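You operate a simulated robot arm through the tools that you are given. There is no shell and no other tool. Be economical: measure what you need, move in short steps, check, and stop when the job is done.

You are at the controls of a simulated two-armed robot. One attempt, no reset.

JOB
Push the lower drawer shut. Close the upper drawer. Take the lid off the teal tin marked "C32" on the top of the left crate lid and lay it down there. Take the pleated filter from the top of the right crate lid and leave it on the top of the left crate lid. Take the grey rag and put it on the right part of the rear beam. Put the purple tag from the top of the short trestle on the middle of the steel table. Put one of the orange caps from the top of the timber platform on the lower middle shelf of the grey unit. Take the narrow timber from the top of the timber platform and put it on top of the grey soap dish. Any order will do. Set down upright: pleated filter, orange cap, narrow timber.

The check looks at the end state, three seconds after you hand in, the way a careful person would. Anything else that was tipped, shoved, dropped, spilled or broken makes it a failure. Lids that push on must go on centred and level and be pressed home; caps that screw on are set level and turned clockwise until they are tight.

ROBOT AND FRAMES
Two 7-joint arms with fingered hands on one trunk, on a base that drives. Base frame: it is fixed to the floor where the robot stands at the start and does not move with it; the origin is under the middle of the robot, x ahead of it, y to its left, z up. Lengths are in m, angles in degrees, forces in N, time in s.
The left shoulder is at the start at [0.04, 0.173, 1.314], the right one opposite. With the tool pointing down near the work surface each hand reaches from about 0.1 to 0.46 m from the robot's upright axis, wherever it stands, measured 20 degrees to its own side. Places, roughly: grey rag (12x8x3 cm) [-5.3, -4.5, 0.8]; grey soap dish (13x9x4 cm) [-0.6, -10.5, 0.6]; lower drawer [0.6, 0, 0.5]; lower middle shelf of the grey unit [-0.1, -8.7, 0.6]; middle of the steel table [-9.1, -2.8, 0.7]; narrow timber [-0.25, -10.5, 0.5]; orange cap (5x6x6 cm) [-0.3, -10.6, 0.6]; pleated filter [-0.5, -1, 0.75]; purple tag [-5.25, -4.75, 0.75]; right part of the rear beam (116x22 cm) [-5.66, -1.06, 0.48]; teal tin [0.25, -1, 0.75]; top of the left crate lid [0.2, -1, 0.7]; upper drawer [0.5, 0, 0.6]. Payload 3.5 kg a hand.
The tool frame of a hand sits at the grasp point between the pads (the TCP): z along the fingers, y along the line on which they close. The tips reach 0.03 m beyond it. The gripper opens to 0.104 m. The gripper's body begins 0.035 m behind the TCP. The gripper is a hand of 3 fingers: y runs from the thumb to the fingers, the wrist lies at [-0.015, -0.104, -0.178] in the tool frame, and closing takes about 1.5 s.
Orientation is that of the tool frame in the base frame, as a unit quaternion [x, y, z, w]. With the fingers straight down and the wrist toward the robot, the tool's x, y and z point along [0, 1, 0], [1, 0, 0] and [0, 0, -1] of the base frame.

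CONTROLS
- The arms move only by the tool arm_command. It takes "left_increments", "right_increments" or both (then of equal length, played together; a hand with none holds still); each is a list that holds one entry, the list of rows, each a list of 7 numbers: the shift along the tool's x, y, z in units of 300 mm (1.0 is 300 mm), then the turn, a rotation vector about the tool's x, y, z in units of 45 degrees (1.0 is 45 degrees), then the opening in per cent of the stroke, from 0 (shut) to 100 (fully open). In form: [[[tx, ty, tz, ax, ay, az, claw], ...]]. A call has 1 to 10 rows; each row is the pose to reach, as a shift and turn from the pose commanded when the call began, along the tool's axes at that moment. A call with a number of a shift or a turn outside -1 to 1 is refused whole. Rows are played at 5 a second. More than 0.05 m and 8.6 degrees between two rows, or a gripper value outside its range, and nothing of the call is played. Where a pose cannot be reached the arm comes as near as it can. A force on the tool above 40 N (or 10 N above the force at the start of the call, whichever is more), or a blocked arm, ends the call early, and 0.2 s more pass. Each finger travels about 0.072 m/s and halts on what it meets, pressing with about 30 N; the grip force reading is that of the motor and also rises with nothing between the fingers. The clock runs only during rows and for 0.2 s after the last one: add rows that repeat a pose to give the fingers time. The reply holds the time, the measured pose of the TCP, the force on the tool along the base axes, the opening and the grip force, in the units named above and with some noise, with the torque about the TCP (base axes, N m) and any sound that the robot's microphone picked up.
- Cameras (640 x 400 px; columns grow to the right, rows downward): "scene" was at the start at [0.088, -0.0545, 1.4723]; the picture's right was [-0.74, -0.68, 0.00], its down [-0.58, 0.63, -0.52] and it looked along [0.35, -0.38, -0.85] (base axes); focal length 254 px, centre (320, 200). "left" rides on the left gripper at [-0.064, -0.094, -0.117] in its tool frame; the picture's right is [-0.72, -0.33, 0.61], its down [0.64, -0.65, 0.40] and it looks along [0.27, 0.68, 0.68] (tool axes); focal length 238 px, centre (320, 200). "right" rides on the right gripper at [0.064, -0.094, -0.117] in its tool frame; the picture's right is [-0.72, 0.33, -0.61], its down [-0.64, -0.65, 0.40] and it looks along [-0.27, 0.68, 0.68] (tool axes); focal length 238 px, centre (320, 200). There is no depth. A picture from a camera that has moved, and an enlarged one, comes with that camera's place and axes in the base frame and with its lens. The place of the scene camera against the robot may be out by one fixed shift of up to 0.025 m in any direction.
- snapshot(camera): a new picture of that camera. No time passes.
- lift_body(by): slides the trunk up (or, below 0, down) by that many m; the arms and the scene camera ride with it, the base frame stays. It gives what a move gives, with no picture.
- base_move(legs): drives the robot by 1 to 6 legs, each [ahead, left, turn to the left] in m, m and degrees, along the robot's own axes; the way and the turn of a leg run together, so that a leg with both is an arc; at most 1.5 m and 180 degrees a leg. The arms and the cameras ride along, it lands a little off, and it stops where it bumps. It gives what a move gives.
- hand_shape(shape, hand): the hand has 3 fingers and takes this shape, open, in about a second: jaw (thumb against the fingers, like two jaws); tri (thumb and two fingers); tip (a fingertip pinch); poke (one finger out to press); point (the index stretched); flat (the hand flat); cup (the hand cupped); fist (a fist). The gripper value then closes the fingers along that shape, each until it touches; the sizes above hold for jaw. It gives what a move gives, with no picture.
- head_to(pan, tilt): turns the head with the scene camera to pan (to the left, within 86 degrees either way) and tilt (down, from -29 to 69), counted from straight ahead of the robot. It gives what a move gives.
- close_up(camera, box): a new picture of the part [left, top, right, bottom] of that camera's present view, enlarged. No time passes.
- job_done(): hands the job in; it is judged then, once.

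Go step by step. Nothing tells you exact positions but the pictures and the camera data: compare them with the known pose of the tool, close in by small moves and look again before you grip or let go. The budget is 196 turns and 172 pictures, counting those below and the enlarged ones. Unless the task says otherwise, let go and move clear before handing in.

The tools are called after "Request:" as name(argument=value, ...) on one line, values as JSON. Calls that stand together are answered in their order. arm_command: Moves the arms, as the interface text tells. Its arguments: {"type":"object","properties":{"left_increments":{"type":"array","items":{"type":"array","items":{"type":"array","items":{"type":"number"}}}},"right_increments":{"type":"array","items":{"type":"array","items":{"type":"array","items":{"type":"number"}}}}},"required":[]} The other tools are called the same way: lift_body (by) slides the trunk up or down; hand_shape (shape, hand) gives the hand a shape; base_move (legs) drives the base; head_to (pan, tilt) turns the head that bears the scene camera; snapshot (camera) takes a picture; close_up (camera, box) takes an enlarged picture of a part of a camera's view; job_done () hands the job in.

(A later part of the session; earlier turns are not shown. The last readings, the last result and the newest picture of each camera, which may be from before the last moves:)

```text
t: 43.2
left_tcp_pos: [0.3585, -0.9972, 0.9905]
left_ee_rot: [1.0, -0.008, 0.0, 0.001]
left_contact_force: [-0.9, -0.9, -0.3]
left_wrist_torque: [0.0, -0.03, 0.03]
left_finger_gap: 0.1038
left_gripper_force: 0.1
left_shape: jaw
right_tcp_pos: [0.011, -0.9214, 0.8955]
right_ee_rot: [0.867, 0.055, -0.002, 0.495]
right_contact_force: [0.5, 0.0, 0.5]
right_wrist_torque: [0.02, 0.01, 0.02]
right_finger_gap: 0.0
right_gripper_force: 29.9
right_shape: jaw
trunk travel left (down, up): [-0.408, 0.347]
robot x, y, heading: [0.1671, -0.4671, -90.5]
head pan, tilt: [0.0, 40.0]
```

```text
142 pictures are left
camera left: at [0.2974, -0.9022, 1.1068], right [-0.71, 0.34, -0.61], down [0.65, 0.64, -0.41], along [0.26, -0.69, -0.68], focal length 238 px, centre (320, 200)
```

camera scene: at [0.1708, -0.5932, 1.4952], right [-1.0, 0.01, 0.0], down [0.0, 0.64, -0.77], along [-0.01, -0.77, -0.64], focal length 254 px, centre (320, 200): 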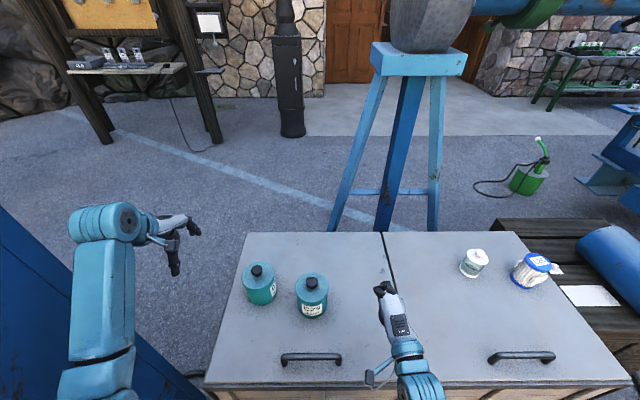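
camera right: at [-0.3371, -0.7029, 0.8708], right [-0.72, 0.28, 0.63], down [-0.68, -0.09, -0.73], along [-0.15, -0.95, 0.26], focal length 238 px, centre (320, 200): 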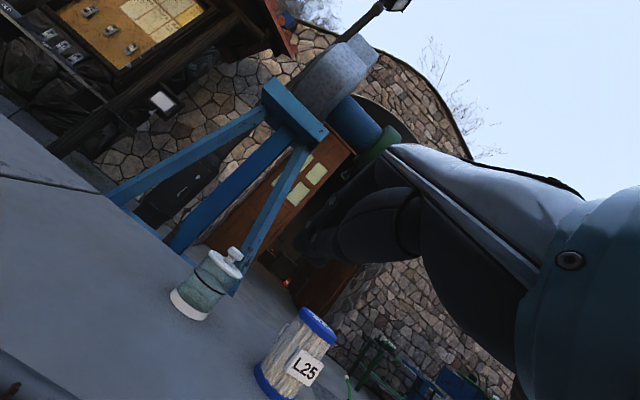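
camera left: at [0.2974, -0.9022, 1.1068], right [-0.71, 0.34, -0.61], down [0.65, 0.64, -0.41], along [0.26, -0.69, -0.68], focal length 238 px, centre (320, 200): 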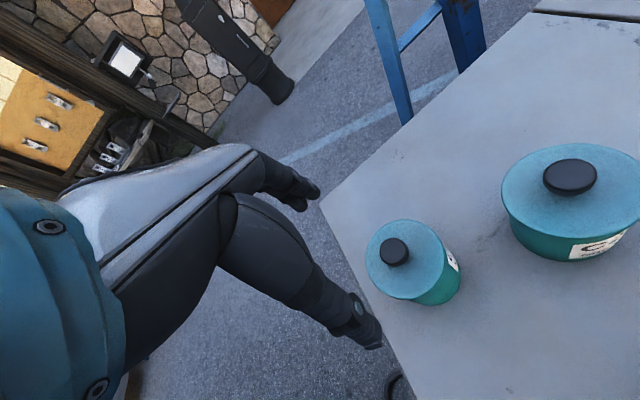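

The knob triangulates to about (0.346,-1.022,0.848). I'll move over it and down to just above, fingers part-open, then look.

Request:
arm_command(left_increments=[[[-0.042, 0.083, 0.0, 0, 0, 0, 60], [-0.042, 0.083, 0.1, 0, 0, 0, 60], [-0.042, 0.083, 0.2, 0, 0, 0, 60], [-0.042, 0.083, 0.3, 0, 0, 0, 60]]])

Request:
snapshot(camera="left")

Request:
close_up(camera="scene", box=[185, 220, 345, 320])

```text
t: 44.2
left_tcp_pos: [0.3501, -1.0239, 0.9017]
left_ee_rot: [1.0, -0.01, 0.0, 0.001]
left_contact_force: [0.2, -0.2, 0.3]
left_wrist_torque: [-0.02, -0.01, 0.01]
left_finger_gap: 0.0628
left_gripper_force: 0.0
left_shape: jaw
right_tcp_pos: [0.012, -0.9212, 0.8966]
right_ee_rot: [0.867, 0.056, -0.002, 0.496]
right_contact_force: [0.1, 0.1, 0.3]
right_wrist_torque: [0.01, 0.01, 0.01]
right_finger_gap: 0.0001
right_gripper_force: 29.9
right_shape: jaw
trunk travel left (down, up): [-0.408, 0.347]
robot x, y, heading: [0.1657, -0.4673, -90.5]
head pan, tilt: [0.0, 40.0]
```

```text
141 pictures are left
camera left: at [0.2882, -0.9272, 1.0172], right [-0.71, 0.34, -0.61], down [0.65, 0.64, -0.41], along [0.26, -0.69, -0.68], focal length 238 px, centre (320, 200)
```

left: 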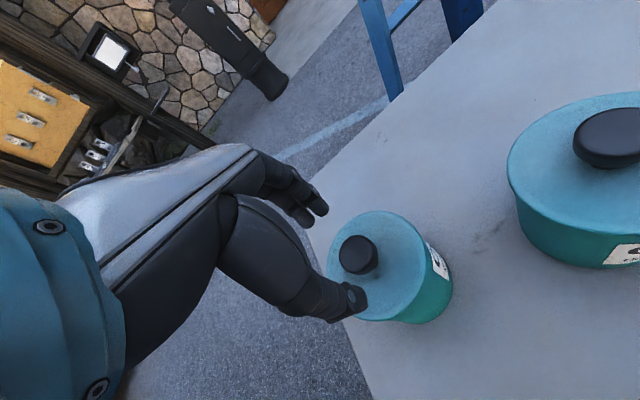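

```text
4.00 times, centred on (265, 270) of scene
camera zoom: at [0.1709, -0.5933, 1.4952], right [-1.0, 0.01, 0.0], down [0.0, 0.64, -0.77], along [-0.01, -0.77, -0.64], focal length 1016 px, centre (540, -80)
```

zoom: 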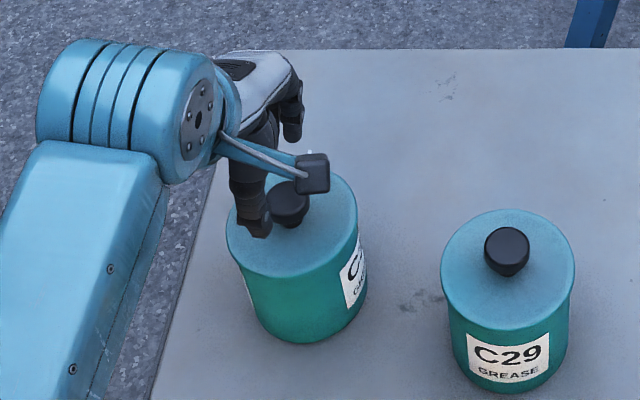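

The knob agrees at (0.344,-1.021). Descend ~4 cm with a small x correction, then close on the knob.

Request:
arm_command(left_increments=[[[-0.02, -0.005, 0.05, 0, 0, 0, 60], [-0.02, -0.008, 0.1, 0, 0, 0, 60], [-0.02, -0.008, 0.145, 0, 0, 0, 60]]])

Request:
arm_command(left_increments=[[[0, 0, 0, 0, 0, 0, 0], [0, 0, 0, 0, 0, 0, 0], [0, 0, 0, 0, 0, 0, 0], [0, 0, 0, 0, 0, 0, 0], [0, 0, 0, 0, 0, 0, 0], [0, 0, 0, 0, 0, 0, 0]]])

Request:
snapshot(camera="left")

```text
t: 45.0
left_tcp_pos: [0.3436, -1.0215, 0.8582]
left_ee_rot: [1.0, -0.009, 0.0, 0.002]
left_contact_force: [-0.3, 0.4, 1.3]
left_wrist_torque: [-0.02, -0.01, 0.02]
left_finger_gap: 0.0628
left_gripper_force: 0.1
left_shape: jaw
right_tcp_pos: [0.0115, -0.9217, 0.8956]
right_ee_rot: [0.867, 0.055, -0.002, 0.496]
right_contact_force: [0.2, 0.4, 1.2]
right_wrist_torque: [-0.03, 0.0, 0.0]
right_finger_gap: 0.0
right_gripper_force: 30.1
right_shape: jaw
trunk travel left (down, up): [-0.408, 0.347]
robot x, y, heading: [0.167, -0.4669, -90.4]
head pan, tilt: [0.0, 40.0]
```

```text
t: 46.4
left_tcp_pos: [0.3429, -1.0224, 0.8591]
left_ee_rot: [1.0, -0.01, 0.0, 0.003]
left_contact_force: [0.9, -2.0, 4.0]
left_wrist_torque: [-0.47, 0.15, 0.09]
left_finger_gap: 0.0213
left_gripper_force: 29.8
left_shape: jaw
right_tcp_pos: [0.0122, -0.9205, 0.8964]
right_ee_rot: [0.866, 0.055, -0.002, 0.497]
right_contact_force: [1.1, 0.7, 0.5]
right_wrist_torque: [0.0, 0.06, 0.01]
right_finger_gap: 0.0001
right_gripper_force: 29.4
right_shape: jaw
trunk travel left (down, up): [-0.408, 0.347]
robot x, y, heading: [0.166, -0.4694, -90.5]
head pan, tilt: [0.0, 40.0]
```

```text
139 pictures are left
camera left: at [0.2817, -0.9263, 0.975], right [-0.71, 0.34, -0.61], down [0.65, 0.64, -0.41], along [0.26, -0.69, -0.68], focal length 238 px, centre (320, 200)
```

left: 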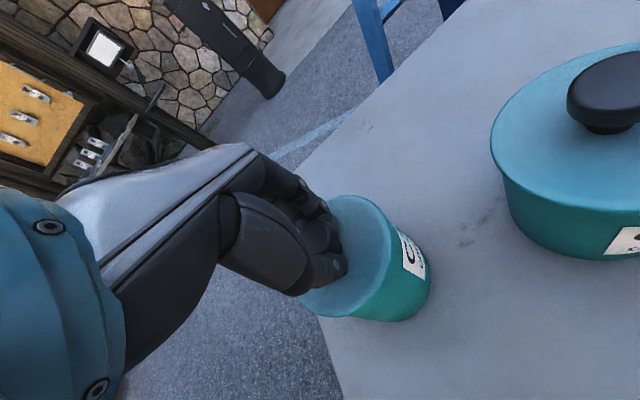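

The knob is gripped (gap 21 mm). Lift gently straight up.

Request:
arm_command(left_increments=[[[0, 0, -0.017, 0, 0, 0, 0], [0, 0, -0.033, 0, 0, 0, 0], [0, 0, -0.066, 0, 0, 0, 0], [0, 0, -0.1, 0, 0, 0, 0], [0, 0, -0.15, 0, 0, 0, 0], [0, 0, -0.2, 0, 0, 0, 0]]])

Request:
close_up(camera="scene", box=[185, 220, 345, 320])

```text
t: 47.8
left_tcp_pos: [0.3445, -1.02, 0.9189]
left_ee_rot: [1.0, -0.01, 0.0, 0.001]
left_contact_force: [-0.1, 0.2, -0.8]
left_wrist_torque: [-0.02, 0.04, -0.01]
left_finger_gap: 0.0207
left_gripper_force: 30.4
left_shape: jaw
right_tcp_pos: [0.0121, -0.9212, 0.896]
right_ee_rot: [0.867, 0.055, -0.002, 0.496]
right_contact_force: [0.2, -0.2, -0.5]
right_wrist_torque: [0.01, 0.02, -0.02]
right_finger_gap: 0.0
right_gripper_force: 29.6
right_shape: jaw
trunk travel left (down, up): [-0.408, 0.347]
robot x, y, heading: [0.1677, -0.4657, -90.6]
head pan, tilt: [0.0, 40.0]
heard: snap
```

```text
4.00 times, centred on (265, 270) of scene
camera zoom: at [0.1706, -0.5934, 1.4952], right [-1.0, 0.01, 0.0], down [0.0, 0.64, -0.77], along [-0.01, -0.77, -0.64], focal length 1016 px, centre (540, -80)
```

zoom: 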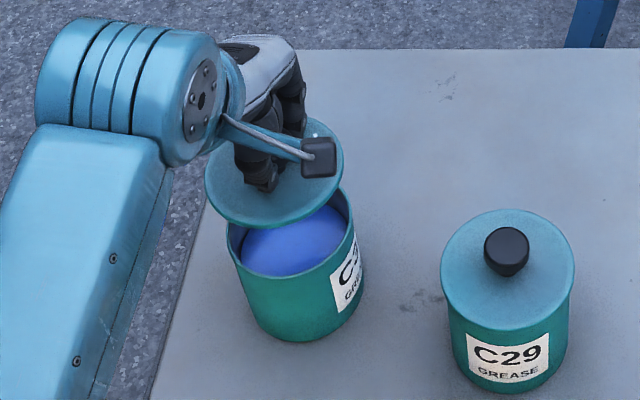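

The lid came off with a snap. I'll raise it, slide the base 0.28 m right, which puts the hand over free space right of tin C29.

Request:
arm_command(left_increments=[[[0, 0, -0.1, 0, 0, 0, 0], [0, 0, -0.2, 0, 0, 0, 0], [0, 0, -0.27, 0, 0, 0, 0]]])

Request:
base_move(legs=[[0, -0.28, 0.5]])

Request:
snapshot(camera="scene")

Request:
snapshot(camera="left")

```text
t: 48.6
left_tcp_pos: [0.3439, -1.0192, 1.0005]
left_ee_rot: [1.0, -0.01, 0.0, 0.002]
left_contact_force: [-0.2, 0.4, 0.5]
left_wrist_torque: [0.01, 0.03, -0.03]
left_finger_gap: 0.0207
left_gripper_force: 29.8
left_shape: jaw
right_tcp_pos: [0.0121, -0.9209, 0.8964]
right_ee_rot: [0.867, 0.055, -0.003, 0.496]
right_contact_force: [-0.1, -0.2, 0.9]
right_wrist_torque: [0.02, 0.01, -0.01]
right_finger_gap: 0.0
right_gripper_force: 29.9
right_shape: jaw
trunk travel left (down, up): [-0.408, 0.347]
robot x, y, heading: [0.1653, -0.4676, -90.2]
head pan, tilt: [0.0, 40.0]
```

```text
t: 50.5
left_tcp_pos: [0.0697, -1.0166, 1.0001]
left_ee_rot: [1.0, -0.005, -0.001, 0.001]
left_contact_force: [0.0, -0.2, 0.1]
left_wrist_torque: [-0.03, -0.01, -0.02]
left_finger_gap: 0.0205
left_gripper_force: 30.4
left_shape: jaw
right_tcp_pos: [-0.2641, -0.922, 0.8959]
right_ee_rot: [0.866, 0.059, 0.001, 0.496]
right_contact_force: [0.5, -0.8, 0.0]
right_wrist_torque: [0.02, 0.01, 0.02]
right_finger_gap: 0.0001
right_gripper_force: 29.6
right_shape: jaw
trunk travel left (down, up): [-0.408, 0.347]
robot x, y, heading: [-0.114, -0.4667, -90.1]
head pan, tilt: [0.0, 40.0]
```

```text
137 pictures are left
camera scene: at [-0.1084, -0.5928, 1.4952], right [-1.0, 0.0, 0.0], down [0.0, 0.64, -0.77], along [0.0, -0.77, -0.64], focal length 254 px, centre (320, 200)
```

scene: 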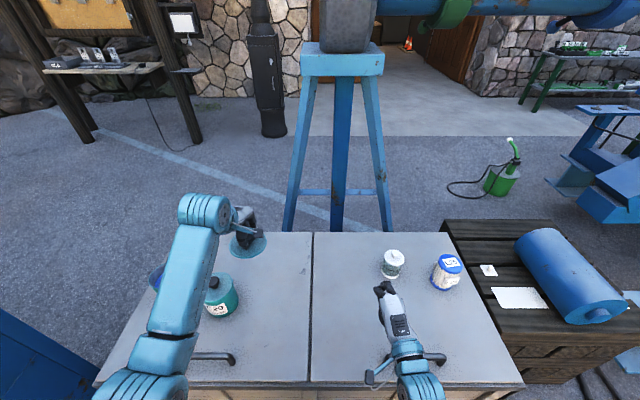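

```text
136 pictures are left
camera left: at [0.0069, -0.9217, 1.1163], right [-0.72, 0.33, -0.61], down [0.65, 0.65, -0.41], along [0.26, -0.69, -0.68], focal length 238 px, centre (320, 200)
```

left: 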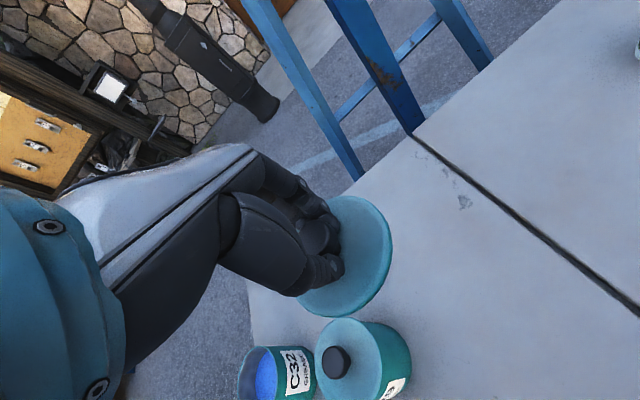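

The area right of C29 is clear; I'll go to (0.055,-1.065) and lower the lid slowly to contact.

Request:
arm_command(left_increments=[[[-0.05, 0.16, 0.0, 0, 0, 0, 0], [-0.05, 0.16, 0.15, 0, 0, 0, 0], [-0.05, 0.16, 0.3, 0, 0, 0, 0], [-0.05, 0.16, 0.45, 0, 0, 0, 0], [-0.05, 0.16, 0.58, 0, 0, 0, 0], [-0.05, 0.16, 0.62, 0, 0, 0, 0], [-0.05, 0.16, 0.65, 0, 0, 0, 0]]])

Request:
snapshot(camera="left")

```text
refused: row 1 steps farther than a row can; nothing moved
```

```text
135 pictures are left
camera left: at [0.0069, -0.9217, 1.1163], right [-0.72, 0.33, -0.61], down [0.65, 0.65, -0.41], along [0.26, -0.69, -0.68], focal length 238 px, centre (320, 200)
```

left: 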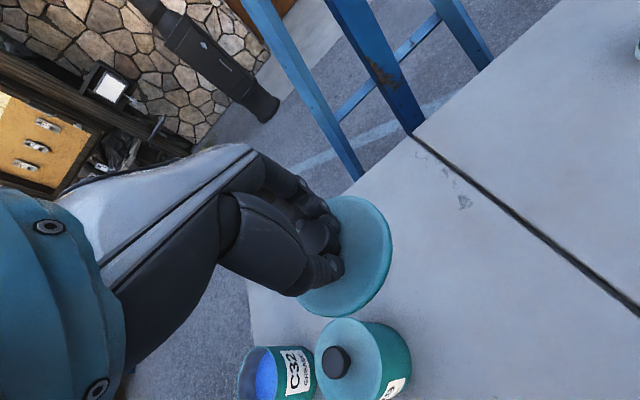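

The step was slightly too long; resending with smaller rows.

Request:
arm_command(left_increments=[[[-0.025, 0.08, 0.0, 0, 0, 0, 0], [-0.05, 0.16, 0.08, 0, 0, 0, 0], [-0.05, 0.16, 0.22, 0, 0, 0, 0], [-0.05, 0.16, 0.36, 0, 0, 0, 0], [-0.05, 0.16, 0.5, 0, 0, 0, 0], [-0.05, 0.16, 0.58, 0, 0, 0, 0], [-0.05, 0.16, 0.62, 0, 0, 0, 0]]])

Request:
snapshot(camera="left")

```text
t: 52.1
left_tcp_pos: [0.0547, -1.0657, 0.816]
left_ee_rot: [1.0, -0.004, -0.001, 0.001]
left_contact_force: [0.5, 0.7, 0.4]
left_wrist_torque: [0.0, 0.05, 0.0]
left_finger_gap: 0.0207
left_gripper_force: 29.9
left_shape: jaw
right_tcp_pos: [-0.2632, -0.922, 0.896]
right_ee_rot: [0.866, 0.059, 0.0, 0.496]
right_contact_force: [-0.2, -0.2, -0.2]
right_wrist_torque: [0.01, -0.01, -0.02]
right_finger_gap: 0.0001
right_gripper_force: 30.2
right_shape: jaw
trunk travel left (down, up): [-0.408, 0.347]
robot x, y, heading: [-0.1112, -0.4691, -89.8]
head pan, tilt: [0.0, 40.0]
```

```text
134 pictures are left
camera left: at [-0.0088, -0.971, 0.93], right [-0.72, 0.33, -0.61], down [0.65, 0.65, -0.41], along [0.26, -0.69, -0.68], focal length 238 px, centre (320, 200)
```

left: 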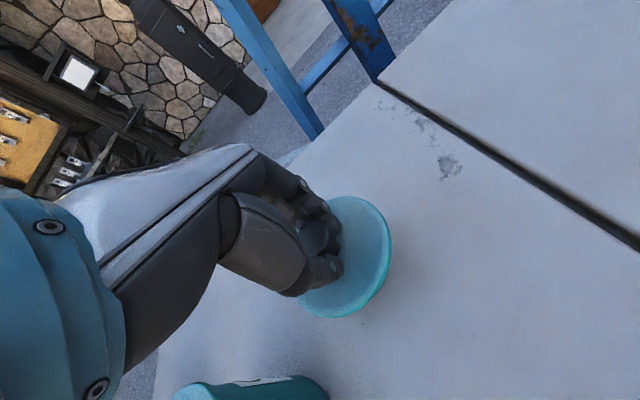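

Still above the surface; keep lowering in small steps until it touches.

Request:
arm_command(left_increments=[[[0, 0, 0.02, 0, 0, 0, 0], [0, 0, 0.035, 0, 0, 0, 0], [0, 0, 0.05, 0, 0, 0, 0], [0, 0, 0.065, 0, 0, 0, 0], [0, 0, 0.08, 0, 0, 0, 0], [0, 0, 0.09, 0, 0, 0, 0], [0, 0, 0.1, 0, 0, 0, 0], [0, 0, 0.11, 0, 0, 0, 0], [0, 0, 0.12, 0, 0, 0, 0]]])

Request:
close_up(camera="scene", box=[185, 190, 345, 290])

```text
t: 54.1
left_tcp_pos: [0.0538, -1.0657, 0.7799]
left_ee_rot: [1.0, -0.004, 0.0, 0.001]
left_contact_force: [0.1, 0.2, -0.6]
left_wrist_torque: [-0.03, -0.02, -0.04]
left_finger_gap: 0.0204
left_gripper_force: 29.6
left_shape: jaw
right_tcp_pos: [-0.2626, -0.9216, 0.8964]
right_ee_rot: [0.867, 0.058, -0.001, 0.496]
right_contact_force: [-0.1, -0.3, 0.4]
right_wrist_torque: [-0.03, -0.02, 0.01]
right_finger_gap: 0.0001
right_gripper_force: 30.4
right_shape: jaw
trunk travel left (down, up): [-0.408, 0.347]
robot x, y, heading: [-0.1098, -0.4685, -89.9]
head pan, tilt: [0.0, 40.0]
```

```text
4.00 times, centred on (265, 240) of scene
camera zoom: at [-0.1075, -0.5928, 1.4952], right [-1.0, 0.0, 0.0], down [0.0, 0.64, -0.77], along [0.0, -0.77, -0.64], focal length 1016 px, centre (540, 40)
```

zoom: 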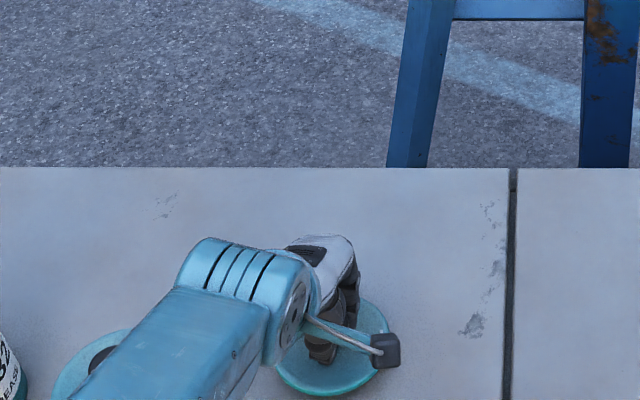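

Not touching yet; continue down.

Request:
arm_command(left_increments=[[[0, 0, 0.012, 0, 0, 0, 0], [0, 0, 0.024, 0, 0, 0, 0], [0, 0, 0.036, 0, 0, 0, 0], [0, 0, 0.048, 0, 0, 0, 0], [0, 0, 0.06, 0, 0, 0, 0], [0, 0, 0.072, 0, 0, 0, 0], [0, 0, 0.084, 0, 0, 0, 0], [0, 0, 0.096, 0, 0, 0, 0], [0, 0, 0.108, 0, 0, 0, 0], [0, 0, 0.12, 0, 0, 0, 0]]])

Request:
snapshot(camera="left")

```text
t: 56.3
left_tcp_pos: [0.0533, -1.0553, 0.765]
left_ee_rot: [1.0, -0.004, 0.0, 0.003]
left_contact_force: [0.1, -1.7, 5.7]
left_wrist_torque: [-0.25, 0.2, 0.04]
left_finger_gap: 0.0205
left_gripper_force: 30.0
left_shape: jaw
left hand out of reach, approached as far as the arm can: row 3, 4, 5, 6, 7, 8, 9, 10
right_tcp_pos: [-0.2618, -0.9221, 0.8965]
right_ee_rot: [0.866, 0.06, 0.001, 0.497]
right_contact_force: [-0.6, 0.5, -0.5]
right_wrist_torque: [0.03, -0.01, 0.04]
right_finger_gap: 0.0
right_gripper_force: 29.9
right_shape: jaw
trunk travel left (down, up): [-0.408, 0.347]
robot x, y, heading: [-0.1106, -0.4699, -89.9]
head pan, tilt: [0.0, 40.0]
```

```text
132 pictures are left
camera left: at [-0.0088, -0.9613, 0.8801], right [-0.72, 0.33, -0.61], down [0.65, 0.65, -0.41], along [0.26, -0.69, -0.68], focal length 238 px, centre (320, 200)
```

left: 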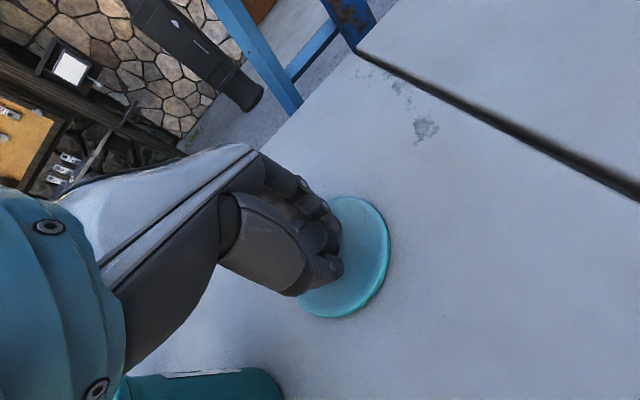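

Contact (about 6 N) at TCP z 0.765. Release, then rise.

Request:
arm_command(left_increments=[[[0, 0, 0.02, 0, 0, 0, 30], [0, 0, 0.02, 0, 0, 0, 50], [0, 0, 0.02, 0, 0, 0, 60], [0, 0, 0.02, 0, 0, 0, 60]]])

Request:
arm_command(left_increments=[[[0, 0, -0.1, 0, 0, 0, 60], [0, 0, -0.2, 0, 0, 0, 60], [0, 0, -0.35, 0, 0, 0, 60], [0, 0, -0.5, 0, 0, 0, 60]]])

Request:
snapshot(camera="left")

Request:
close_up(camera="scene", box=[135, 210, 345, 341])

```text
t: 57.3
left_tcp_pos: [0.0546, -1.0554, 0.7624]
left_ee_rot: [1.0, -0.004, 0.0, 0.006]
left_contact_force: [1.7, -3.0, 27.2]
left_wrist_torque: [-0.12, 0.09, -0.05]
left_finger_gap: 0.0501
left_gripper_force: 0.0
left_shape: jaw
right_tcp_pos: [-0.2634, -0.9209, 0.8963]
right_ee_rot: [0.866, 0.059, 0.0, 0.497]
right_contact_force: [0.6, 0.0, -0.3]
right_wrist_torque: [-0.02, 0.01, 0.0]
right_finger_gap: 0.0
right_gripper_force: 29.6
right_shape: jaw
trunk travel left (down, up): [-0.408, 0.347]
robot x, y, heading: [-0.1101, -0.4675, -89.9]
head pan, tilt: [0.0, 40.0]
```

```text
t: 58.3
left_tcp_pos: [0.0466, -1.1231, 0.8662]
left_ee_rot: [1.0, -0.004, -0.001, 0.001]
left_contact_force: [-0.8, -1.3, -0.1]
left_wrist_torque: [-0.01, 0.01, 0.02]
left_finger_gap: 0.0619
left_gripper_force: 0.1
left_shape: jaw
left hand out of reach, approached as far as the arm can: row 1, 2, 3, 4
right_tcp_pos: [-0.2629, -0.9217, 0.8968]
right_ee_rot: [0.866, 0.06, 0.001, 0.497]
right_contact_force: [0.0, -0.1, -0.6]
right_wrist_torque: [0.02, -0.01, 0.01]
right_finger_gap: 0.0
right_gripper_force: 30.2
right_shape: jaw
trunk travel left (down, up): [-0.408, 0.347]
robot x, y, heading: [-0.1138, -0.4676, -89.7]
head pan, tilt: [0.0, 40.0]
```

```text
131 pictures are left
camera left: at [-0.0164, -1.0279, 0.9822], right [-0.72, 0.33, -0.61], down [0.65, 0.65, -0.4], along [0.26, -0.69, -0.68], focal length 238 px, centre (320, 200)
```

left: 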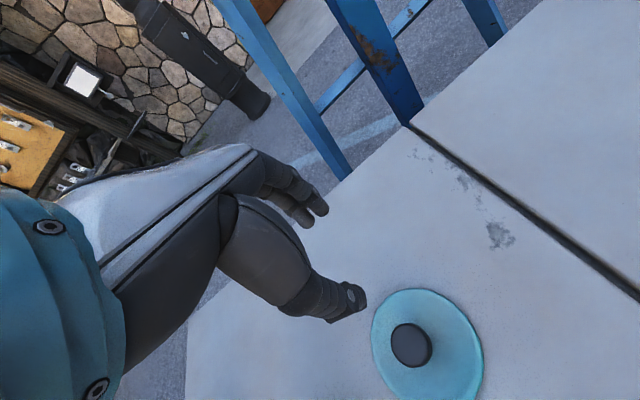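

```text
3.05 times, centred on (240, 276) of scene
camera zoom: at [-0.1077, -0.5926, 1.4952], right [-1.0, 0.0, 0.0], down [0.0, 0.64, -0.77], along [0.0, -0.77, -0.64], focal length 774 px, centre (564, -30)
```

zoom: 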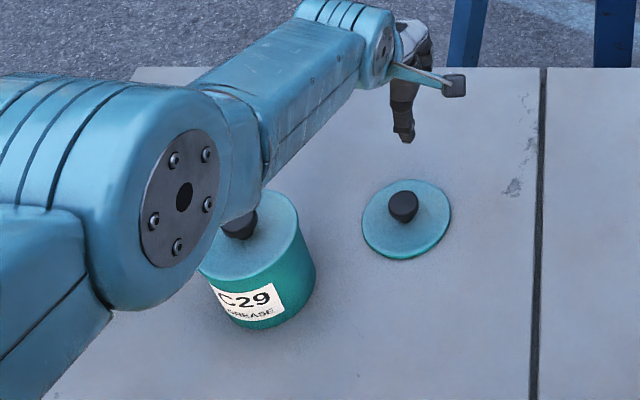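

The lid lies flat on the left crate lid. Next the filter: pull the left hand back and up, turn the right hand fingers-down, and shift right.

Request:
arm_command(left_increments=[[[0, -0.05, -0.08, 0, 0, 0, 60], [0, -0.1, -0.16, 0, 0, 0, 60], [0, -0.2, -0.2, 0, 0, 0, 60], [0, -0.3, -0.25, 0, 0, 0, 60], [0, -0.4, -0.3, 0, 0, 0, 60], [0, -0.5, -0.33, 0, 0, 0, 60]]], right_increments=[[[0, 0, 0, 0.167, 0, 0, 100], [0, 0, 0, 0.333, 0, 0, 100], [0, 0, 0, 0.5, 0, 0, 100], [0, 0, 0, 0.667, 0, 0, 100], [0, 0, 0, 0.833, 0, 0, 100], [0, 0, 0, 1, 0, 0, 100]]])

Request:
arm_command(right_increments=[[[0, -0.03, -0.05, 0.155, 0, 0, 100], [0, -0.06, -0.1, 0.31, 0, 0, 100]]])

Request:
base_move(legs=[[0, -0.2, 0]])

Request:
snapshot(camera="right")

Request:
snapshot(camera="scene")

```text
t: 59.9
left_tcp_pos: [0.0324, -1.1365, 0.898]
left_ee_rot: [1.0, -0.005, 0.0, 0.001]
left_contact_force: [-0.2, -0.5, -0.7]
left_wrist_torque: [-0.02, -0.04, 0.04]
left_finger_gap: 0.0621
left_gripper_force: 0.1
left_shape: jaw
left hand out of reach, approached as far as the arm can: row 1, 2, 3, 4, 5, 6
right_tcp_pos: [-0.3046, -0.9157, 0.884]
right_ee_rot: [0.988, 0.069, -0.076, 0.117]
right_contact_force: [0.0, -0.1, 0.2]
right_wrist_torque: [0.0, 0.0, 0.01]
right_finger_gap: 0.1039
right_gripper_force: 0.1
right_shape: jaw
trunk travel left (down, up): [-0.408, 0.347]
robot x, y, heading: [-0.1096, -0.4678, -89.8]
head pan, tilt: [0.0, 40.0]
stopped in row 6 (right hand): the arm was blocked; the commanded pose is now the measured one
```

```text
t: 60.5
left_tcp_pos: [0.0327, -1.136, 0.8978]
left_ee_rot: [1.0, -0.005, 0.001, 0.001]
left_contact_force: [-0.7, 0.6, -0.8]
left_wrist_torque: [0.03, -0.02, 0.01]
left_finger_gap: 0.0623
left_gripper_force: 0.1
left_shape: jaw
right_tcp_pos: [-0.3138, -0.8872, 0.902]
right_ee_rot: [0.993, 0.061, -0.099, -0.011]
right_contact_force: [0.4, 0.3, -0.1]
right_wrist_torque: [0.0, -0.03, -0.01]
right_finger_gap: 0.1036
right_gripper_force: 0.0
right_shape: jaw
trunk travel left (down, up): [-0.408, 0.347]
robot x, y, heading: [-0.1151, -0.4642, -90.1]
head pan, tilt: [0.0, 40.0]
```

```text
t: 62.1
left_tcp_pos: [-0.1638, -1.1365, 0.8996]
left_ee_rot: [1.0, -0.003, 0.001, 0.001]
left_contact_force: [-1.2, -0.8, -0.4]
left_wrist_torque: [0.04, -0.05, -0.01]
left_finger_gap: 0.062
left_gripper_force: 0.1
left_shape: jaw
right_tcp_pos: [-0.5092, -0.892, 0.907]
right_ee_rot: [0.993, 0.061, -0.097, -0.004]
right_contact_force: [0.3, -0.7, -0.2]
right_wrist_torque: [0.01, 0.0, 0.02]
right_finger_gap: 0.1037
right_gripper_force: 0.1
right_shape: jaw
trunk travel left (down, up): [-0.408, 0.347]
robot x, y, heading: [-0.3115, -0.4653, -89.9]
head pan, tilt: [0.0, 40.0]
```

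```text
129 pictures are left
camera right: at [-0.4367, -0.7901, 1.0102], right [-0.54, -0.41, 0.73], down [-0.78, 0.57, -0.26], along [-0.31, -0.71, -0.63], focal length 238 px, centre (320, 200)
```

right: 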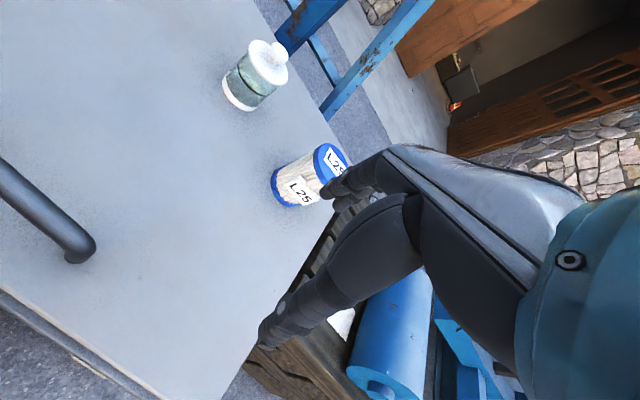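

```text
128 pictures are left
camera scene: at [-0.3044, -0.5934, 1.4952], right [-1.0, 0.0, 0.0], down [0.0, 0.64, -0.77], along [0.0, -0.77, -0.64], focal length 254 px, centre (320, 200)
```

scene: 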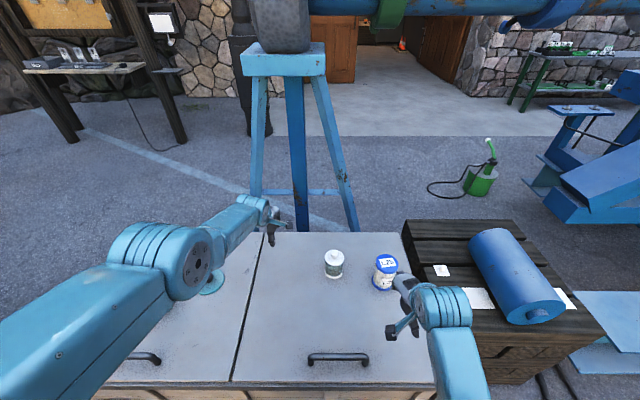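

The left arm is in an odd low-elbow pose. I'll check the tins are undisturbed.

Request:
head_to(pan=30, tilt=45)

Request:
snapshot(camera="scene")

```text
t: 63.0
left_tcp_pos: [-0.1622, -1.1378, 0.899]
left_ee_rot: [1.0, -0.003, 0.0, 0.001]
left_contact_force: [-0.3, -0.3, -0.9]
left_wrist_torque: [0.04, 0.02, -0.01]
left_finger_gap: 0.0619
left_gripper_force: 0.0
left_shape: jaw
right_tcp_pos: [-0.5113, -0.8914, 0.9069]
right_ee_rot: [0.993, 0.06, -0.099, -0.005]
right_contact_force: [-0.4, 0.0, -0.3]
right_wrist_torque: [-0.02, 0.01, 0.0]
right_finger_gap: 0.1037
right_gripper_force: 0.2
right_shape: jaw
trunk travel left (down, up): [-0.408, 0.347]
robot x, y, heading: [-0.3079, -0.4704, -89.8]
head pan, tilt: [30.0, 45.0]
```

```text
127 pictures are left
camera scene: at [-0.2629, -0.5787, 1.488], right [-0.86, -0.5, 0.0], down [-0.36, 0.61, -0.71], along [0.36, -0.61, -0.71], focal length 254 px, centre (320, 200)
```

scene: 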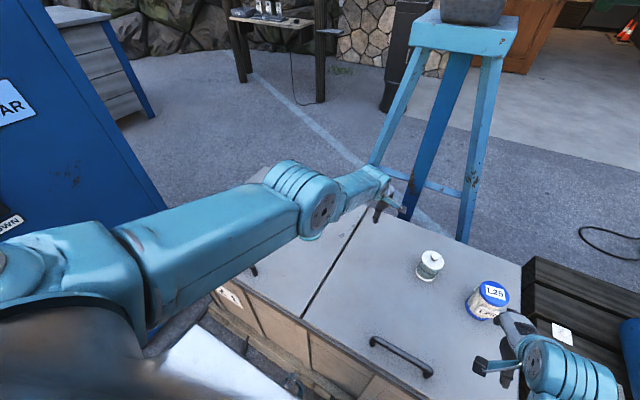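

The arm hides the tins. Try lifting the left hand straight up and back again from here.

Request:
arm_command(left_increments=[[[0, -0.05, -0.08, 0, 0, 0, 60], [0, -0.1, -0.16, 0, 0, 0, 60], [0, -0.2, -0.2, 0, 0, 0, 60], [0, -0.3, -0.25, 0, 0, 0, 60], [0, -0.4, -0.3, 0, 0, 0, 60], [0, -0.5, -0.33, 0, 0, 0, 60]]])

Request:
snapshot(camera="scene")

```text
t: 64.5
left_tcp_pos: [-0.1836, -1.1495, 0.9364]
left_ee_rot: [1.0, -0.004, 0.0, 0.001]
left_contact_force: [-0.1, -0.4, 0.3]
left_wrist_torque: [-0.01, -0.04, -0.02]
left_finger_gap: 0.0617
left_gripper_force: 0.0
left_shape: jaw
left hand out of reach, approached as far as the arm can: row 1, 2, 3, 4, 5, 6
right_tcp_pos: [-0.5105, -0.8916, 0.9065]
right_ee_rot: [0.993, 0.058, -0.1, -0.004]
right_contact_force: [0.1, -0.1, -0.6]
right_wrist_torque: [-0.02, 0.0, 0.0]
right_finger_gap: 0.104
right_gripper_force: 0.1
right_shape: jaw
trunk travel left (down, up): [-0.408, 0.347]
robot x, y, heading: [-0.3115, -0.4684, -89.9]
head pan, tilt: [30.0, 45.0]
```

```text
126 pictures are left
camera scene: at [-0.2629, -0.5786, 1.488], right [-0.86, -0.5, 0.0], down [-0.36, 0.61, -0.71], along [0.36, -0.61, -0.71], focal length 254 px, centre (320, 200)
```

scene: 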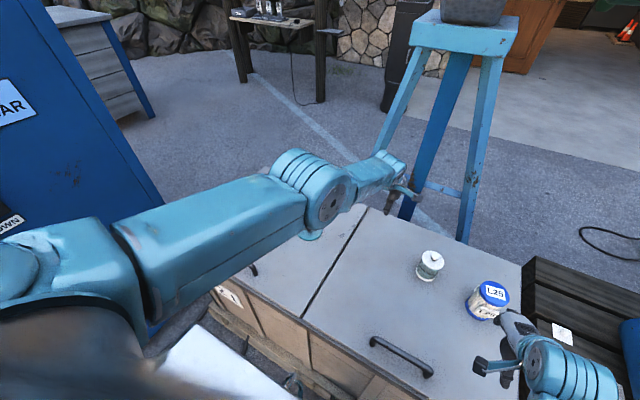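

The arm creeps out of a stretched pose. I'll hold with a pull-in command with a tilted-forward hand to free it.

Request:
arm_command(left_increments=[[[0, 0, 0, -0.15, 0, 0, 60], [0, 0, 0, -0.3, 0, 0, 60], [0, 0, 0, -0.45, 0, 0, 60], [0, 0, 0, -0.6, 0, 0, 60], [0, 0, 0, -0.75, 0, 0, 60], [0, 0, 0, -0.75, 0, 0, 60], [0, 0, 0, -0.75, 0, 0, 60]]])

Request:
snapshot(camera="scene")

```text
t: 66.0
left_tcp_pos: [-0.1804, -1.1778, 0.9178]
left_ee_rot: [0.957, -0.004, -0.001, 0.291]
left_contact_force: [0.6, 0.7, -0.6]
left_wrist_torque: [-0.04, 0.04, 0.01]
left_finger_gap: 0.0622
left_gripper_force: 0.1
left_shape: jaw
left hand out of reach, approached as far as the arm can: row 1, 2, 3, 4, 5, 6, 7
right_tcp_pos: [-0.5095, -0.8918, 0.9064]
right_ee_rot: [0.993, 0.061, -0.1, -0.005]
right_contact_force: [-0.2, 0.1, 0.4]
right_wrist_torque: [0.0, 0.02, 0.0]
right_finger_gap: 0.1038
right_gripper_force: 0.1
right_shape: jaw
trunk travel left (down, up): [-0.408, 0.347]
robot x, y, heading: [-0.3083, -0.468, -89.8]
head pan, tilt: [30.0, 45.0]
```

```text
125 pictures are left
camera scene: at [-0.2625, -0.5786, 1.488], right [-0.86, -0.5, 0.0], down [-0.36, 0.61, -0.71], along [0.36, -0.61, -0.71], focal length 254 px, centre (320, 200)
```

scene: 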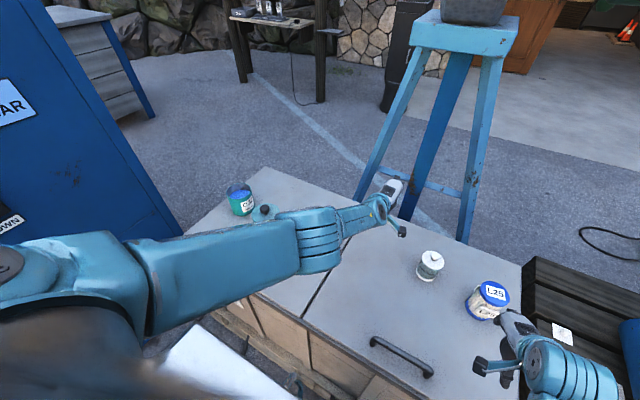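

Tins are upright. The left arm is stuck at full stretch; test what a zero command does.

Request:
arm_command(left_increments=[[[0, 0, 0, 0, 0, 0, 60], [0, 0, 0, 0, 0, 0, 60]]])

```text
t: 66.7
left_tcp_pos: [-0.1813, -1.179, 0.9165]
left_ee_rot: [0.957, -0.003, -0.001, 0.292]
left_contact_force: [0.3, -0.2, -0.4]
left_wrist_torque: [0.01, 0.01, 0.03]
left_finger_gap: 0.0618
left_gripper_force: 0.1
left_shape: jaw
right_tcp_pos: [-0.5113, -0.892, 0.906]
right_ee_rot: [0.993, 0.06, -0.1, -0.005]
right_contact_force: [-0.9, 0.0, 0.7]
right_wrist_torque: [0.02, -0.03, 0.0]
right_finger_gap: 0.1038
right_gripper_force: 0.1
right_shape: jaw
trunk travel left (down, up): [-0.408, 0.347]
robot x, y, heading: [-0.3076, -0.4636, -89.5]
head pan, tilt: [30.0, 45.0]
```

The solver is stuck at the arm's straight singularity. Combine a rotation with an inward pull to break the elbow free.

Request:
arm_command(left_increments=[[[0, -0.05, -0.106, 0.15, 0.1, 0, 60], [0, -0.1, -0.212, 0.3, 0.2, 0, 60], [0, -0.15, -0.318, 0.45, 0.3, 0, 60], [0, -0.2, -0.424, 0.6, 0.3, 0, 60], [0, -0.25, -0.53, 0.75, 0.3, 0, 60], [0, -0.25, -0.53, 0.75, 0.3, 0, 60]]])

```text
t: 68.0
left_tcp_pos: [-0.2215, -1.1404, 0.9821]
left_ee_rot: [0.993, 0.029, 0.11, -0.002]
left_contact_force: [-0.4, 0.0, 0.2]
left_wrist_torque: [0.0, -0.04, -0.01]
left_finger_gap: 0.062
left_gripper_force: 0.1
left_shape: jaw
left hand out of reach, approached as far as the arm can: row 1, 2, 3, 4, 5, 6
right_tcp_pos: [-0.5105, -0.8923, 0.9058]
right_ee_rot: [0.993, 0.06, -0.1, -0.005]
right_contact_force: [-0.1, -0.6, -0.6]
right_wrist_torque: [0.0, 0.0, 0.01]
right_finger_gap: 0.1039
right_gripper_force: 0.0
right_shape: jaw
trunk travel left (down, up): [-0.408, 0.347]
robot x, y, heading: [-0.3096, -0.4661, -89.8]
head pan, tilt: [30.0, 45.0]
```

Still stretched. Try with yaw rotation plus a pull inward.

Request:
arm_command(left_increments=[[[0, -0.08, -0.04, 0, 0, 0.17, 60], [0, -0.16, -0.08, 0, 0, 0.34, 60], [0, -0.24, -0.12, 0, 0, 0.5, 60], [0, -0.32, -0.16, 0, 0, 0.67, 60], [0, -0.4, -0.2, 0, 0, 0.84, 60], [0, -0.5, -0.25, 0, 0, 1.0, 60]]])

Request:
snapshot(camera="scene")

```text
t: 69.5
left_tcp_pos: [-0.2834, -1.1226, 1.0401]
left_ee_rot: [0.929, -0.354, 0.103, -0.043]
left_contact_force: [0.1, -0.6, 0.3]
left_wrist_torque: [-0.01, -0.04, -0.01]
left_finger_gap: 0.062
left_gripper_force: 0.0
left_shape: jaw
left hand out of reach, approached as far as the arm can: row 1, 2, 3, 4, 5, 6
right_tcp_pos: [-0.5121, -0.8918, 0.9061]
right_ee_rot: [0.993, 0.06, -0.099, -0.005]
right_contact_force: [-0.6, 0.4, 0.7]
right_wrist_torque: [0.0, -0.03, -0.03]
right_finger_gap: 0.1038
right_gripper_force: 0.1
right_shape: jaw
trunk travel left (down, up): [-0.408, 0.347]
robot x, y, heading: [-0.3102, -0.4689, -89.8]
head pan, tilt: [30.0, 45.0]
```

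```text
124 pictures are left
camera scene: at [-0.2626, -0.5785, 1.488], right [-0.86, -0.5, 0.0], down [-0.36, 0.61, -0.71], along [0.36, -0.61, -0.71], focal length 254 px, centre (320, 200)
```

scene: 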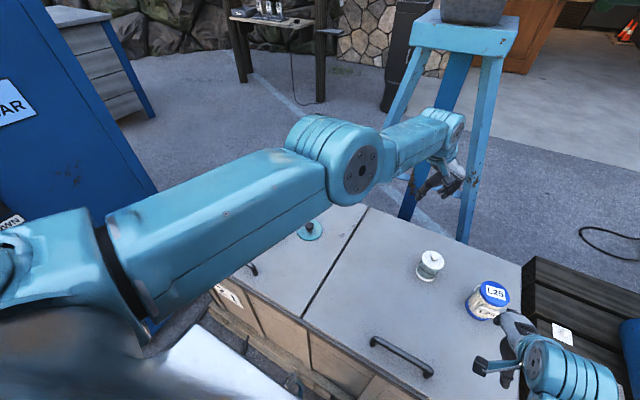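

The wrist is now closer to the shoulder, so it's freeing. Pull inward again while undoing the yaw.

Request:
arm_command(left_increments=[[[-0.04, -0.14, 0.0, 0, 0, 0, 60], [-0.08, -0.28, 0, 0, 0, 0, 60], [-0.12, -0.42, 0, 0, 0, -0.15, 60], [-0.16, -0.56, 0, 0, 0, -0.3, 60], [-0.2, -0.7, 0, 0, 0, -0.45, 60], [-0.2, -0.7, 0, 0, 0, -0.6, 60], [-0.2, -0.7, 0, 0, 0, -0.75, 60]]])

Request:
head_to(pan=15, tilt=45)

Request:
snapshot(camera="scene")

```text
t: 71.0
left_tcp_pos: [-0.2826, -1.1324, 1.0244]
left_ee_rot: [0.991, -0.067, 0.112, -0.011]
left_contact_force: [0.4, 0.8, -0.3]
left_wrist_torque: [0.02, 0.01, 0.01]
left_finger_gap: 0.0624
left_gripper_force: 0.1
left_shape: jaw
left hand out of reach, approached as far as the arm can: row 1, 2, 3, 4, 5, 6, 7
right_tcp_pos: [-0.5114, -0.8919, 0.9057]
right_ee_rot: [0.993, 0.06, -0.1, -0.004]
right_contact_force: [-0.4, -0.2, 0.3]
right_wrist_torque: [0.0, -0.02, -0.02]
right_finger_gap: 0.1039
right_gripper_force: 0.0
right_shape: jaw
trunk travel left (down, up): [-0.408, 0.347]
robot x, y, heading: [-0.3106, -0.4651, -90.1]
head pan, tilt: [30.0, 45.0]
```

```text
t: 71.8
left_tcp_pos: [-0.2804, -1.134, 1.0252]
left_ee_rot: [0.991, -0.068, 0.111, -0.011]
left_contact_force: [0.0, 0.2, 0.8]
left_wrist_torque: [0.0, 0.0, -0.01]
left_finger_gap: 0.0624
left_gripper_force: 0.0
left_shape: jaw
right_tcp_pos: [-0.5108, -0.892, 0.9061]
right_ee_rot: [0.993, 0.06, -0.1, -0.005]
right_contact_force: [-0.3, 0.7, -0.5]
right_wrist_torque: [0.03, 0.02, 0.02]
right_finger_gap: 0.104
right_gripper_force: 0.1
right_shape: jaw
trunk travel left (down, up): [-0.408, 0.347]
robot x, y, heading: [-0.3113, -0.4692, -90.0]
head pan, tilt: [15.0, 45.0]
```

```text
123 pictures are left
camera scene: at [-0.2823, -0.5868, 1.488], right [-0.96, -0.26, 0.0], down [-0.19, 0.68, -0.71], along [0.19, -0.68, -0.71], focal length 254 px, centre (320, 200)
```

scene: 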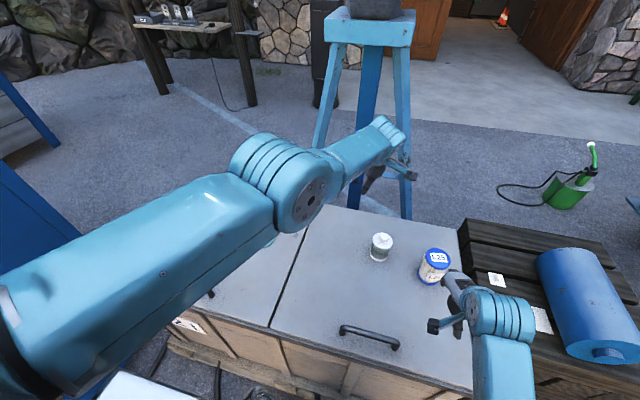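

The hand still resists. I'll ask for the robot-relative pose it held earlier (left and in), straightening the hand.

Request:
arm_command(left_increments=[[[0.08, -0.0, 0.0, 0, -0.05, 0, 60], [0.16, -0.05, 0, 0, -0.1, -0.03, 60], [0.26, -0.15, 0, 0, -0.15, -0.06, 60], [0.36, -0.28, 0, 0, -0.2, -0.08, 60], [0.42, -0.4, 0, 0, -0.25, -0.1, 60], [0.42, -0.53, 0.02, 0, -0.29, -0.15, 60], [0.42, -0.66, 0.02, 0, -0.29, -0.15, 60]]])

```text
t: 73.4
left_tcp_pos: [-0.1568, -1.1726, 1.0171]
left_ee_rot: [1.0, -0.007, -0.002, -0.012]
left_contact_force: [0.1, 0.8, -0.4]
left_wrist_torque: [0.03, 0.02, 0.01]
left_finger_gap: 0.062
left_gripper_force: 0.0
left_shape: jaw
left hand out of reach, approached as far as the arm can: row 1, 2, 3, 4, 5, 6, 7
right_tcp_pos: [-0.5107, -0.8915, 0.906]
right_ee_rot: [0.993, 0.06, -0.1, -0.004]
right_contact_force: [0.2, 0.3, -0.3]
right_wrist_torque: [0.0, 0.07, 0.03]
right_finger_gap: 0.1037
right_gripper_force: 0.0
right_shape: jaw
trunk travel left (down, up): [-0.408, 0.347]
robot x, y, heading: [-0.3073, -0.4715, -89.6]
head pan, tilt: [15.0, 45.0]
```

Tangential moves work, radial ones don't. Try the opposite yaw with an inward pull.

Request:
arm_command(left_increments=[[[0, -0.1, 0, 0, 0, -0.17, 60], [0, -0.2, 0, 0, 0, -0.34, 60], [0, -0.3, 0, 0, 0, -0.5, 60], [0, -0.4, 0, 0, 0, -0.67, 60], [0, -0.5, 0, 0, 0, -0.84, 60], [0, -0.6, 0, 0, 0, -1.0, 60], [0, -0.7, 0, 0, 0, -1.0, 60], [0, -0.8, 0, 0, 0, -1.0, 60]]])

Request:
snapshot(camera="scene")

```text
t: 75.2
left_tcp_pos: [-0.231, -1.1058, 0.9894]
left_ee_rot: [0.927, 0.375, 0.004, -0.013]
left_contact_force: [0.6, -0.1, 0.3]
left_wrist_torque: [-0.01, 0.0, -0.01]
left_finger_gap: 0.0618
left_gripper_force: 0.0
left_shape: jaw
left hand out of reach, approached as far as the arm can: row 1, 2, 3, 4, 5, 6, 7, 8
right_tcp_pos: [-0.5113, -0.8916, 0.9073]
right_ee_rot: [0.993, 0.059, -0.1, -0.005]
right_contact_force: [-0.5, 0.3, -0.5]
right_wrist_torque: [-0.01, 0.0, -0.01]
right_finger_gap: 0.1038
right_gripper_force: 0.0
right_shape: jaw
trunk travel left (down, up): [-0.408, 0.347]
robot x, y, heading: [-0.3084, -0.4697, -89.7]
head pan, tilt: [15.0, 45.0]
```

```text
122 pictures are left
camera scene: at [-0.2828, -0.5866, 1.488], right [-0.96, -0.26, 0.0], down [-0.19, 0.68, -0.71], along [0.19, -0.68, -0.71], focal length 254 px, centre (320, 200)
```

scene: 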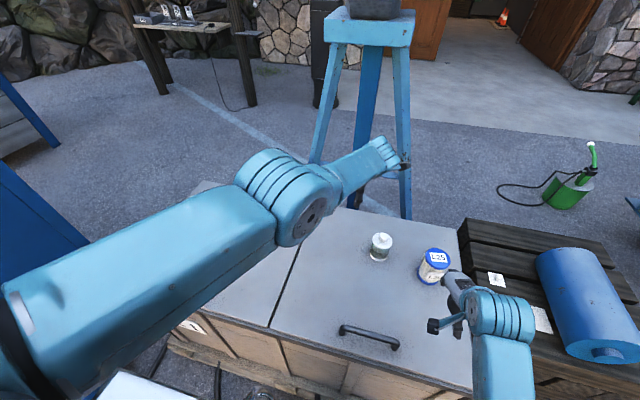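

The left arm will stay stretched for now; the right hand can do the rest. Filter is at about (-0.512,-1.067), top z≈0.82. Raise and straighten the right hand, then lower the trunk 10 cm for reach.

Request:
arm_command(right_increments=[[[-0.03, 0, -0.13, 0, 0.09, 0.05, 100], [-0.055, -0.005, -0.26, 0, 0.18, 0.1, 100], [-0.08, -0.01, -0.39, 0, 0.262, 0.153, 100], [-0.08, -0.01, -0.39, 0, 0.262, 0.153, 100]]])

Request:
lift_body(by=-0.1)

Request:
snapshot(camera="right")

```text
t: 76.2
left_tcp_pos: [-0.2302, -1.1056, 0.9894]
left_ee_rot: [0.926, 0.376, 0.002, -0.012]
left_contact_force: [-0.5, 0.2, 0.0]
left_wrist_torque: [-0.02, 0.02, -0.03]
left_finger_gap: 0.0622
left_gripper_force: 0.1
left_shape: jaw
right_tcp_pos: [-0.5112, -0.8909, 1.0257]
right_ee_rot: [1.0, 0.0, 0.005, -0.005]
right_contact_force: [-1.2, -0.1, 0.2]
right_wrist_torque: [-0.01, 0.01, 0.01]
right_finger_gap: 0.1038
right_gripper_force: 0.1
right_shape: jaw
trunk travel left (down, up): [-0.408, 0.347]
robot x, y, heading: [-0.3103, -0.4637, -89.9]
head pan, tilt: [15.0, 45.0]
```

```text
t: 77.5
left_tcp_pos: [-0.2257, -1.1077, 0.8513]
left_ee_rot: [0.926, 0.376, 0.014, -0.04]
left_contact_force: [-0.6, 0.7, 1.1]
left_wrist_torque: [-0.03, 0.0, 0.0]
left_finger_gap: 0.0621
left_gripper_force: 0.0
left_shape: jaw
right_tcp_pos: [-0.5093, -0.8917, 0.9268]
right_ee_rot: [1.0, -0.001, 0.004, -0.004]
right_contact_force: [-0.1, 0.5, 0.3]
right_wrist_torque: [-0.04, -0.02, 0.02]
right_finger_gap: 0.1037
right_gripper_force: 0.0
right_shape: jaw
trunk travel left (down, up): [-0.308, 0.447]
robot x, y, heading: [-0.3101, -0.4646, -89.9]
head pan, tilt: [15.0, 45.0]
```

```text
121 pictures are left
camera right: at [-0.4478, -0.7977, 1.0444], right [-0.72, -0.33, 0.6], down [-0.64, 0.66, -0.4], along [-0.26, -0.68, -0.69], focal length 238 px, centre (320, 200)
```

right: 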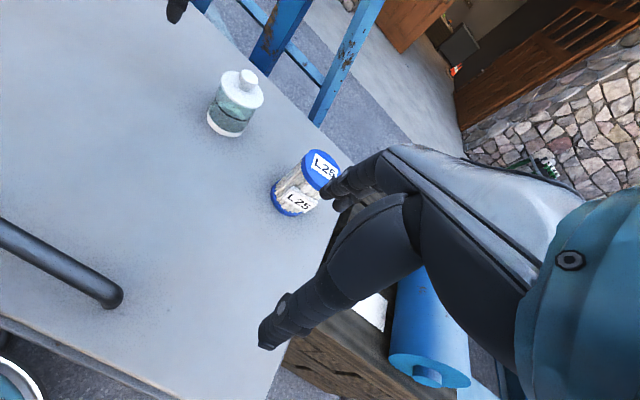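

Filter centre confirmed at (-0.514,-1.066). Move over it at height, then look.

Request:
arm_command(right_increments=[[[0, 0.15, 0, 0, 0, 0, 100], [-0.01, 0.3, 0, 0, 0, 0, 100], [-0.016, 0.45, 0, 0, 0, 0, 100], [-0.016, 0.58, 0.03, 0, 0, 0, 100]]])

Request:
snapshot(camera="right")

Request:
snapshot(camera="scene")

```text
t: 78.5
left_tcp_pos: [-0.2274, -1.1084, 0.8509]
left_ee_rot: [0.926, 0.376, 0.014, -0.041]
left_contact_force: [0.0, -0.1, -0.4]
left_wrist_torque: [-0.01, 0.01, -0.02]
left_finger_gap: 0.0621
left_gripper_force: 0.0
left_shape: jaw
right_tcp_pos: [-0.5156, -1.0663, 0.9141]
right_ee_rot: [1.0, 0.0, 0.004, -0.006]
right_contact_force: [0.3, 0.3, 0.8]
right_wrist_torque: [-0.02, -0.04, 0.04]
right_finger_gap: 0.1038
right_gripper_force: 0.1
right_shape: jaw
trunk travel left (down, up): [-0.308, 0.447]
robot x, y, heading: [-0.3114, -0.4607, -89.6]
head pan, tilt: [15.0, 45.0]
```

```text
120 pictures are left
camera right: at [-0.4524, -0.9735, 1.0318], right [-0.72, -0.33, 0.6], down [-0.64, 0.66, -0.4], along [-0.26, -0.68, -0.69], focal length 238 px, centre (320, 200)
```

right: 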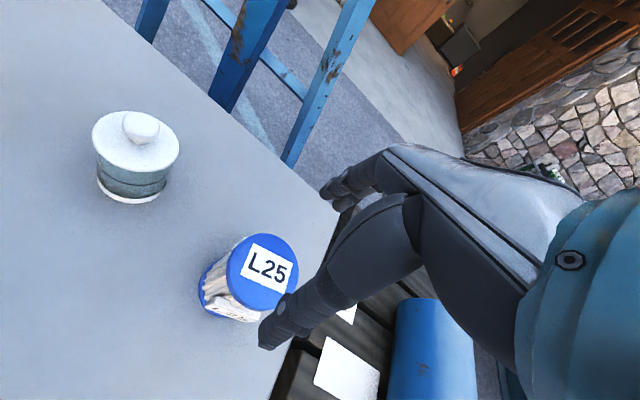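

```text
119 pictures are left
camera scene: at [-0.2823, -0.6168, 1.3868], right [-0.96, -0.26, 0.0], down [-0.19, 0.68, -0.71], along [0.19, -0.68, -0.71], focal length 254 px, centre (320, 200)
```

scene: 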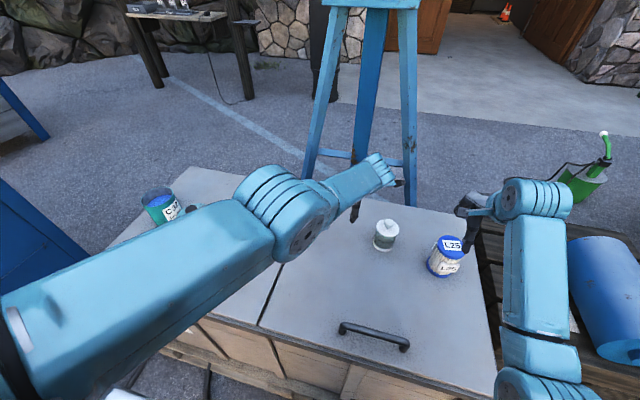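

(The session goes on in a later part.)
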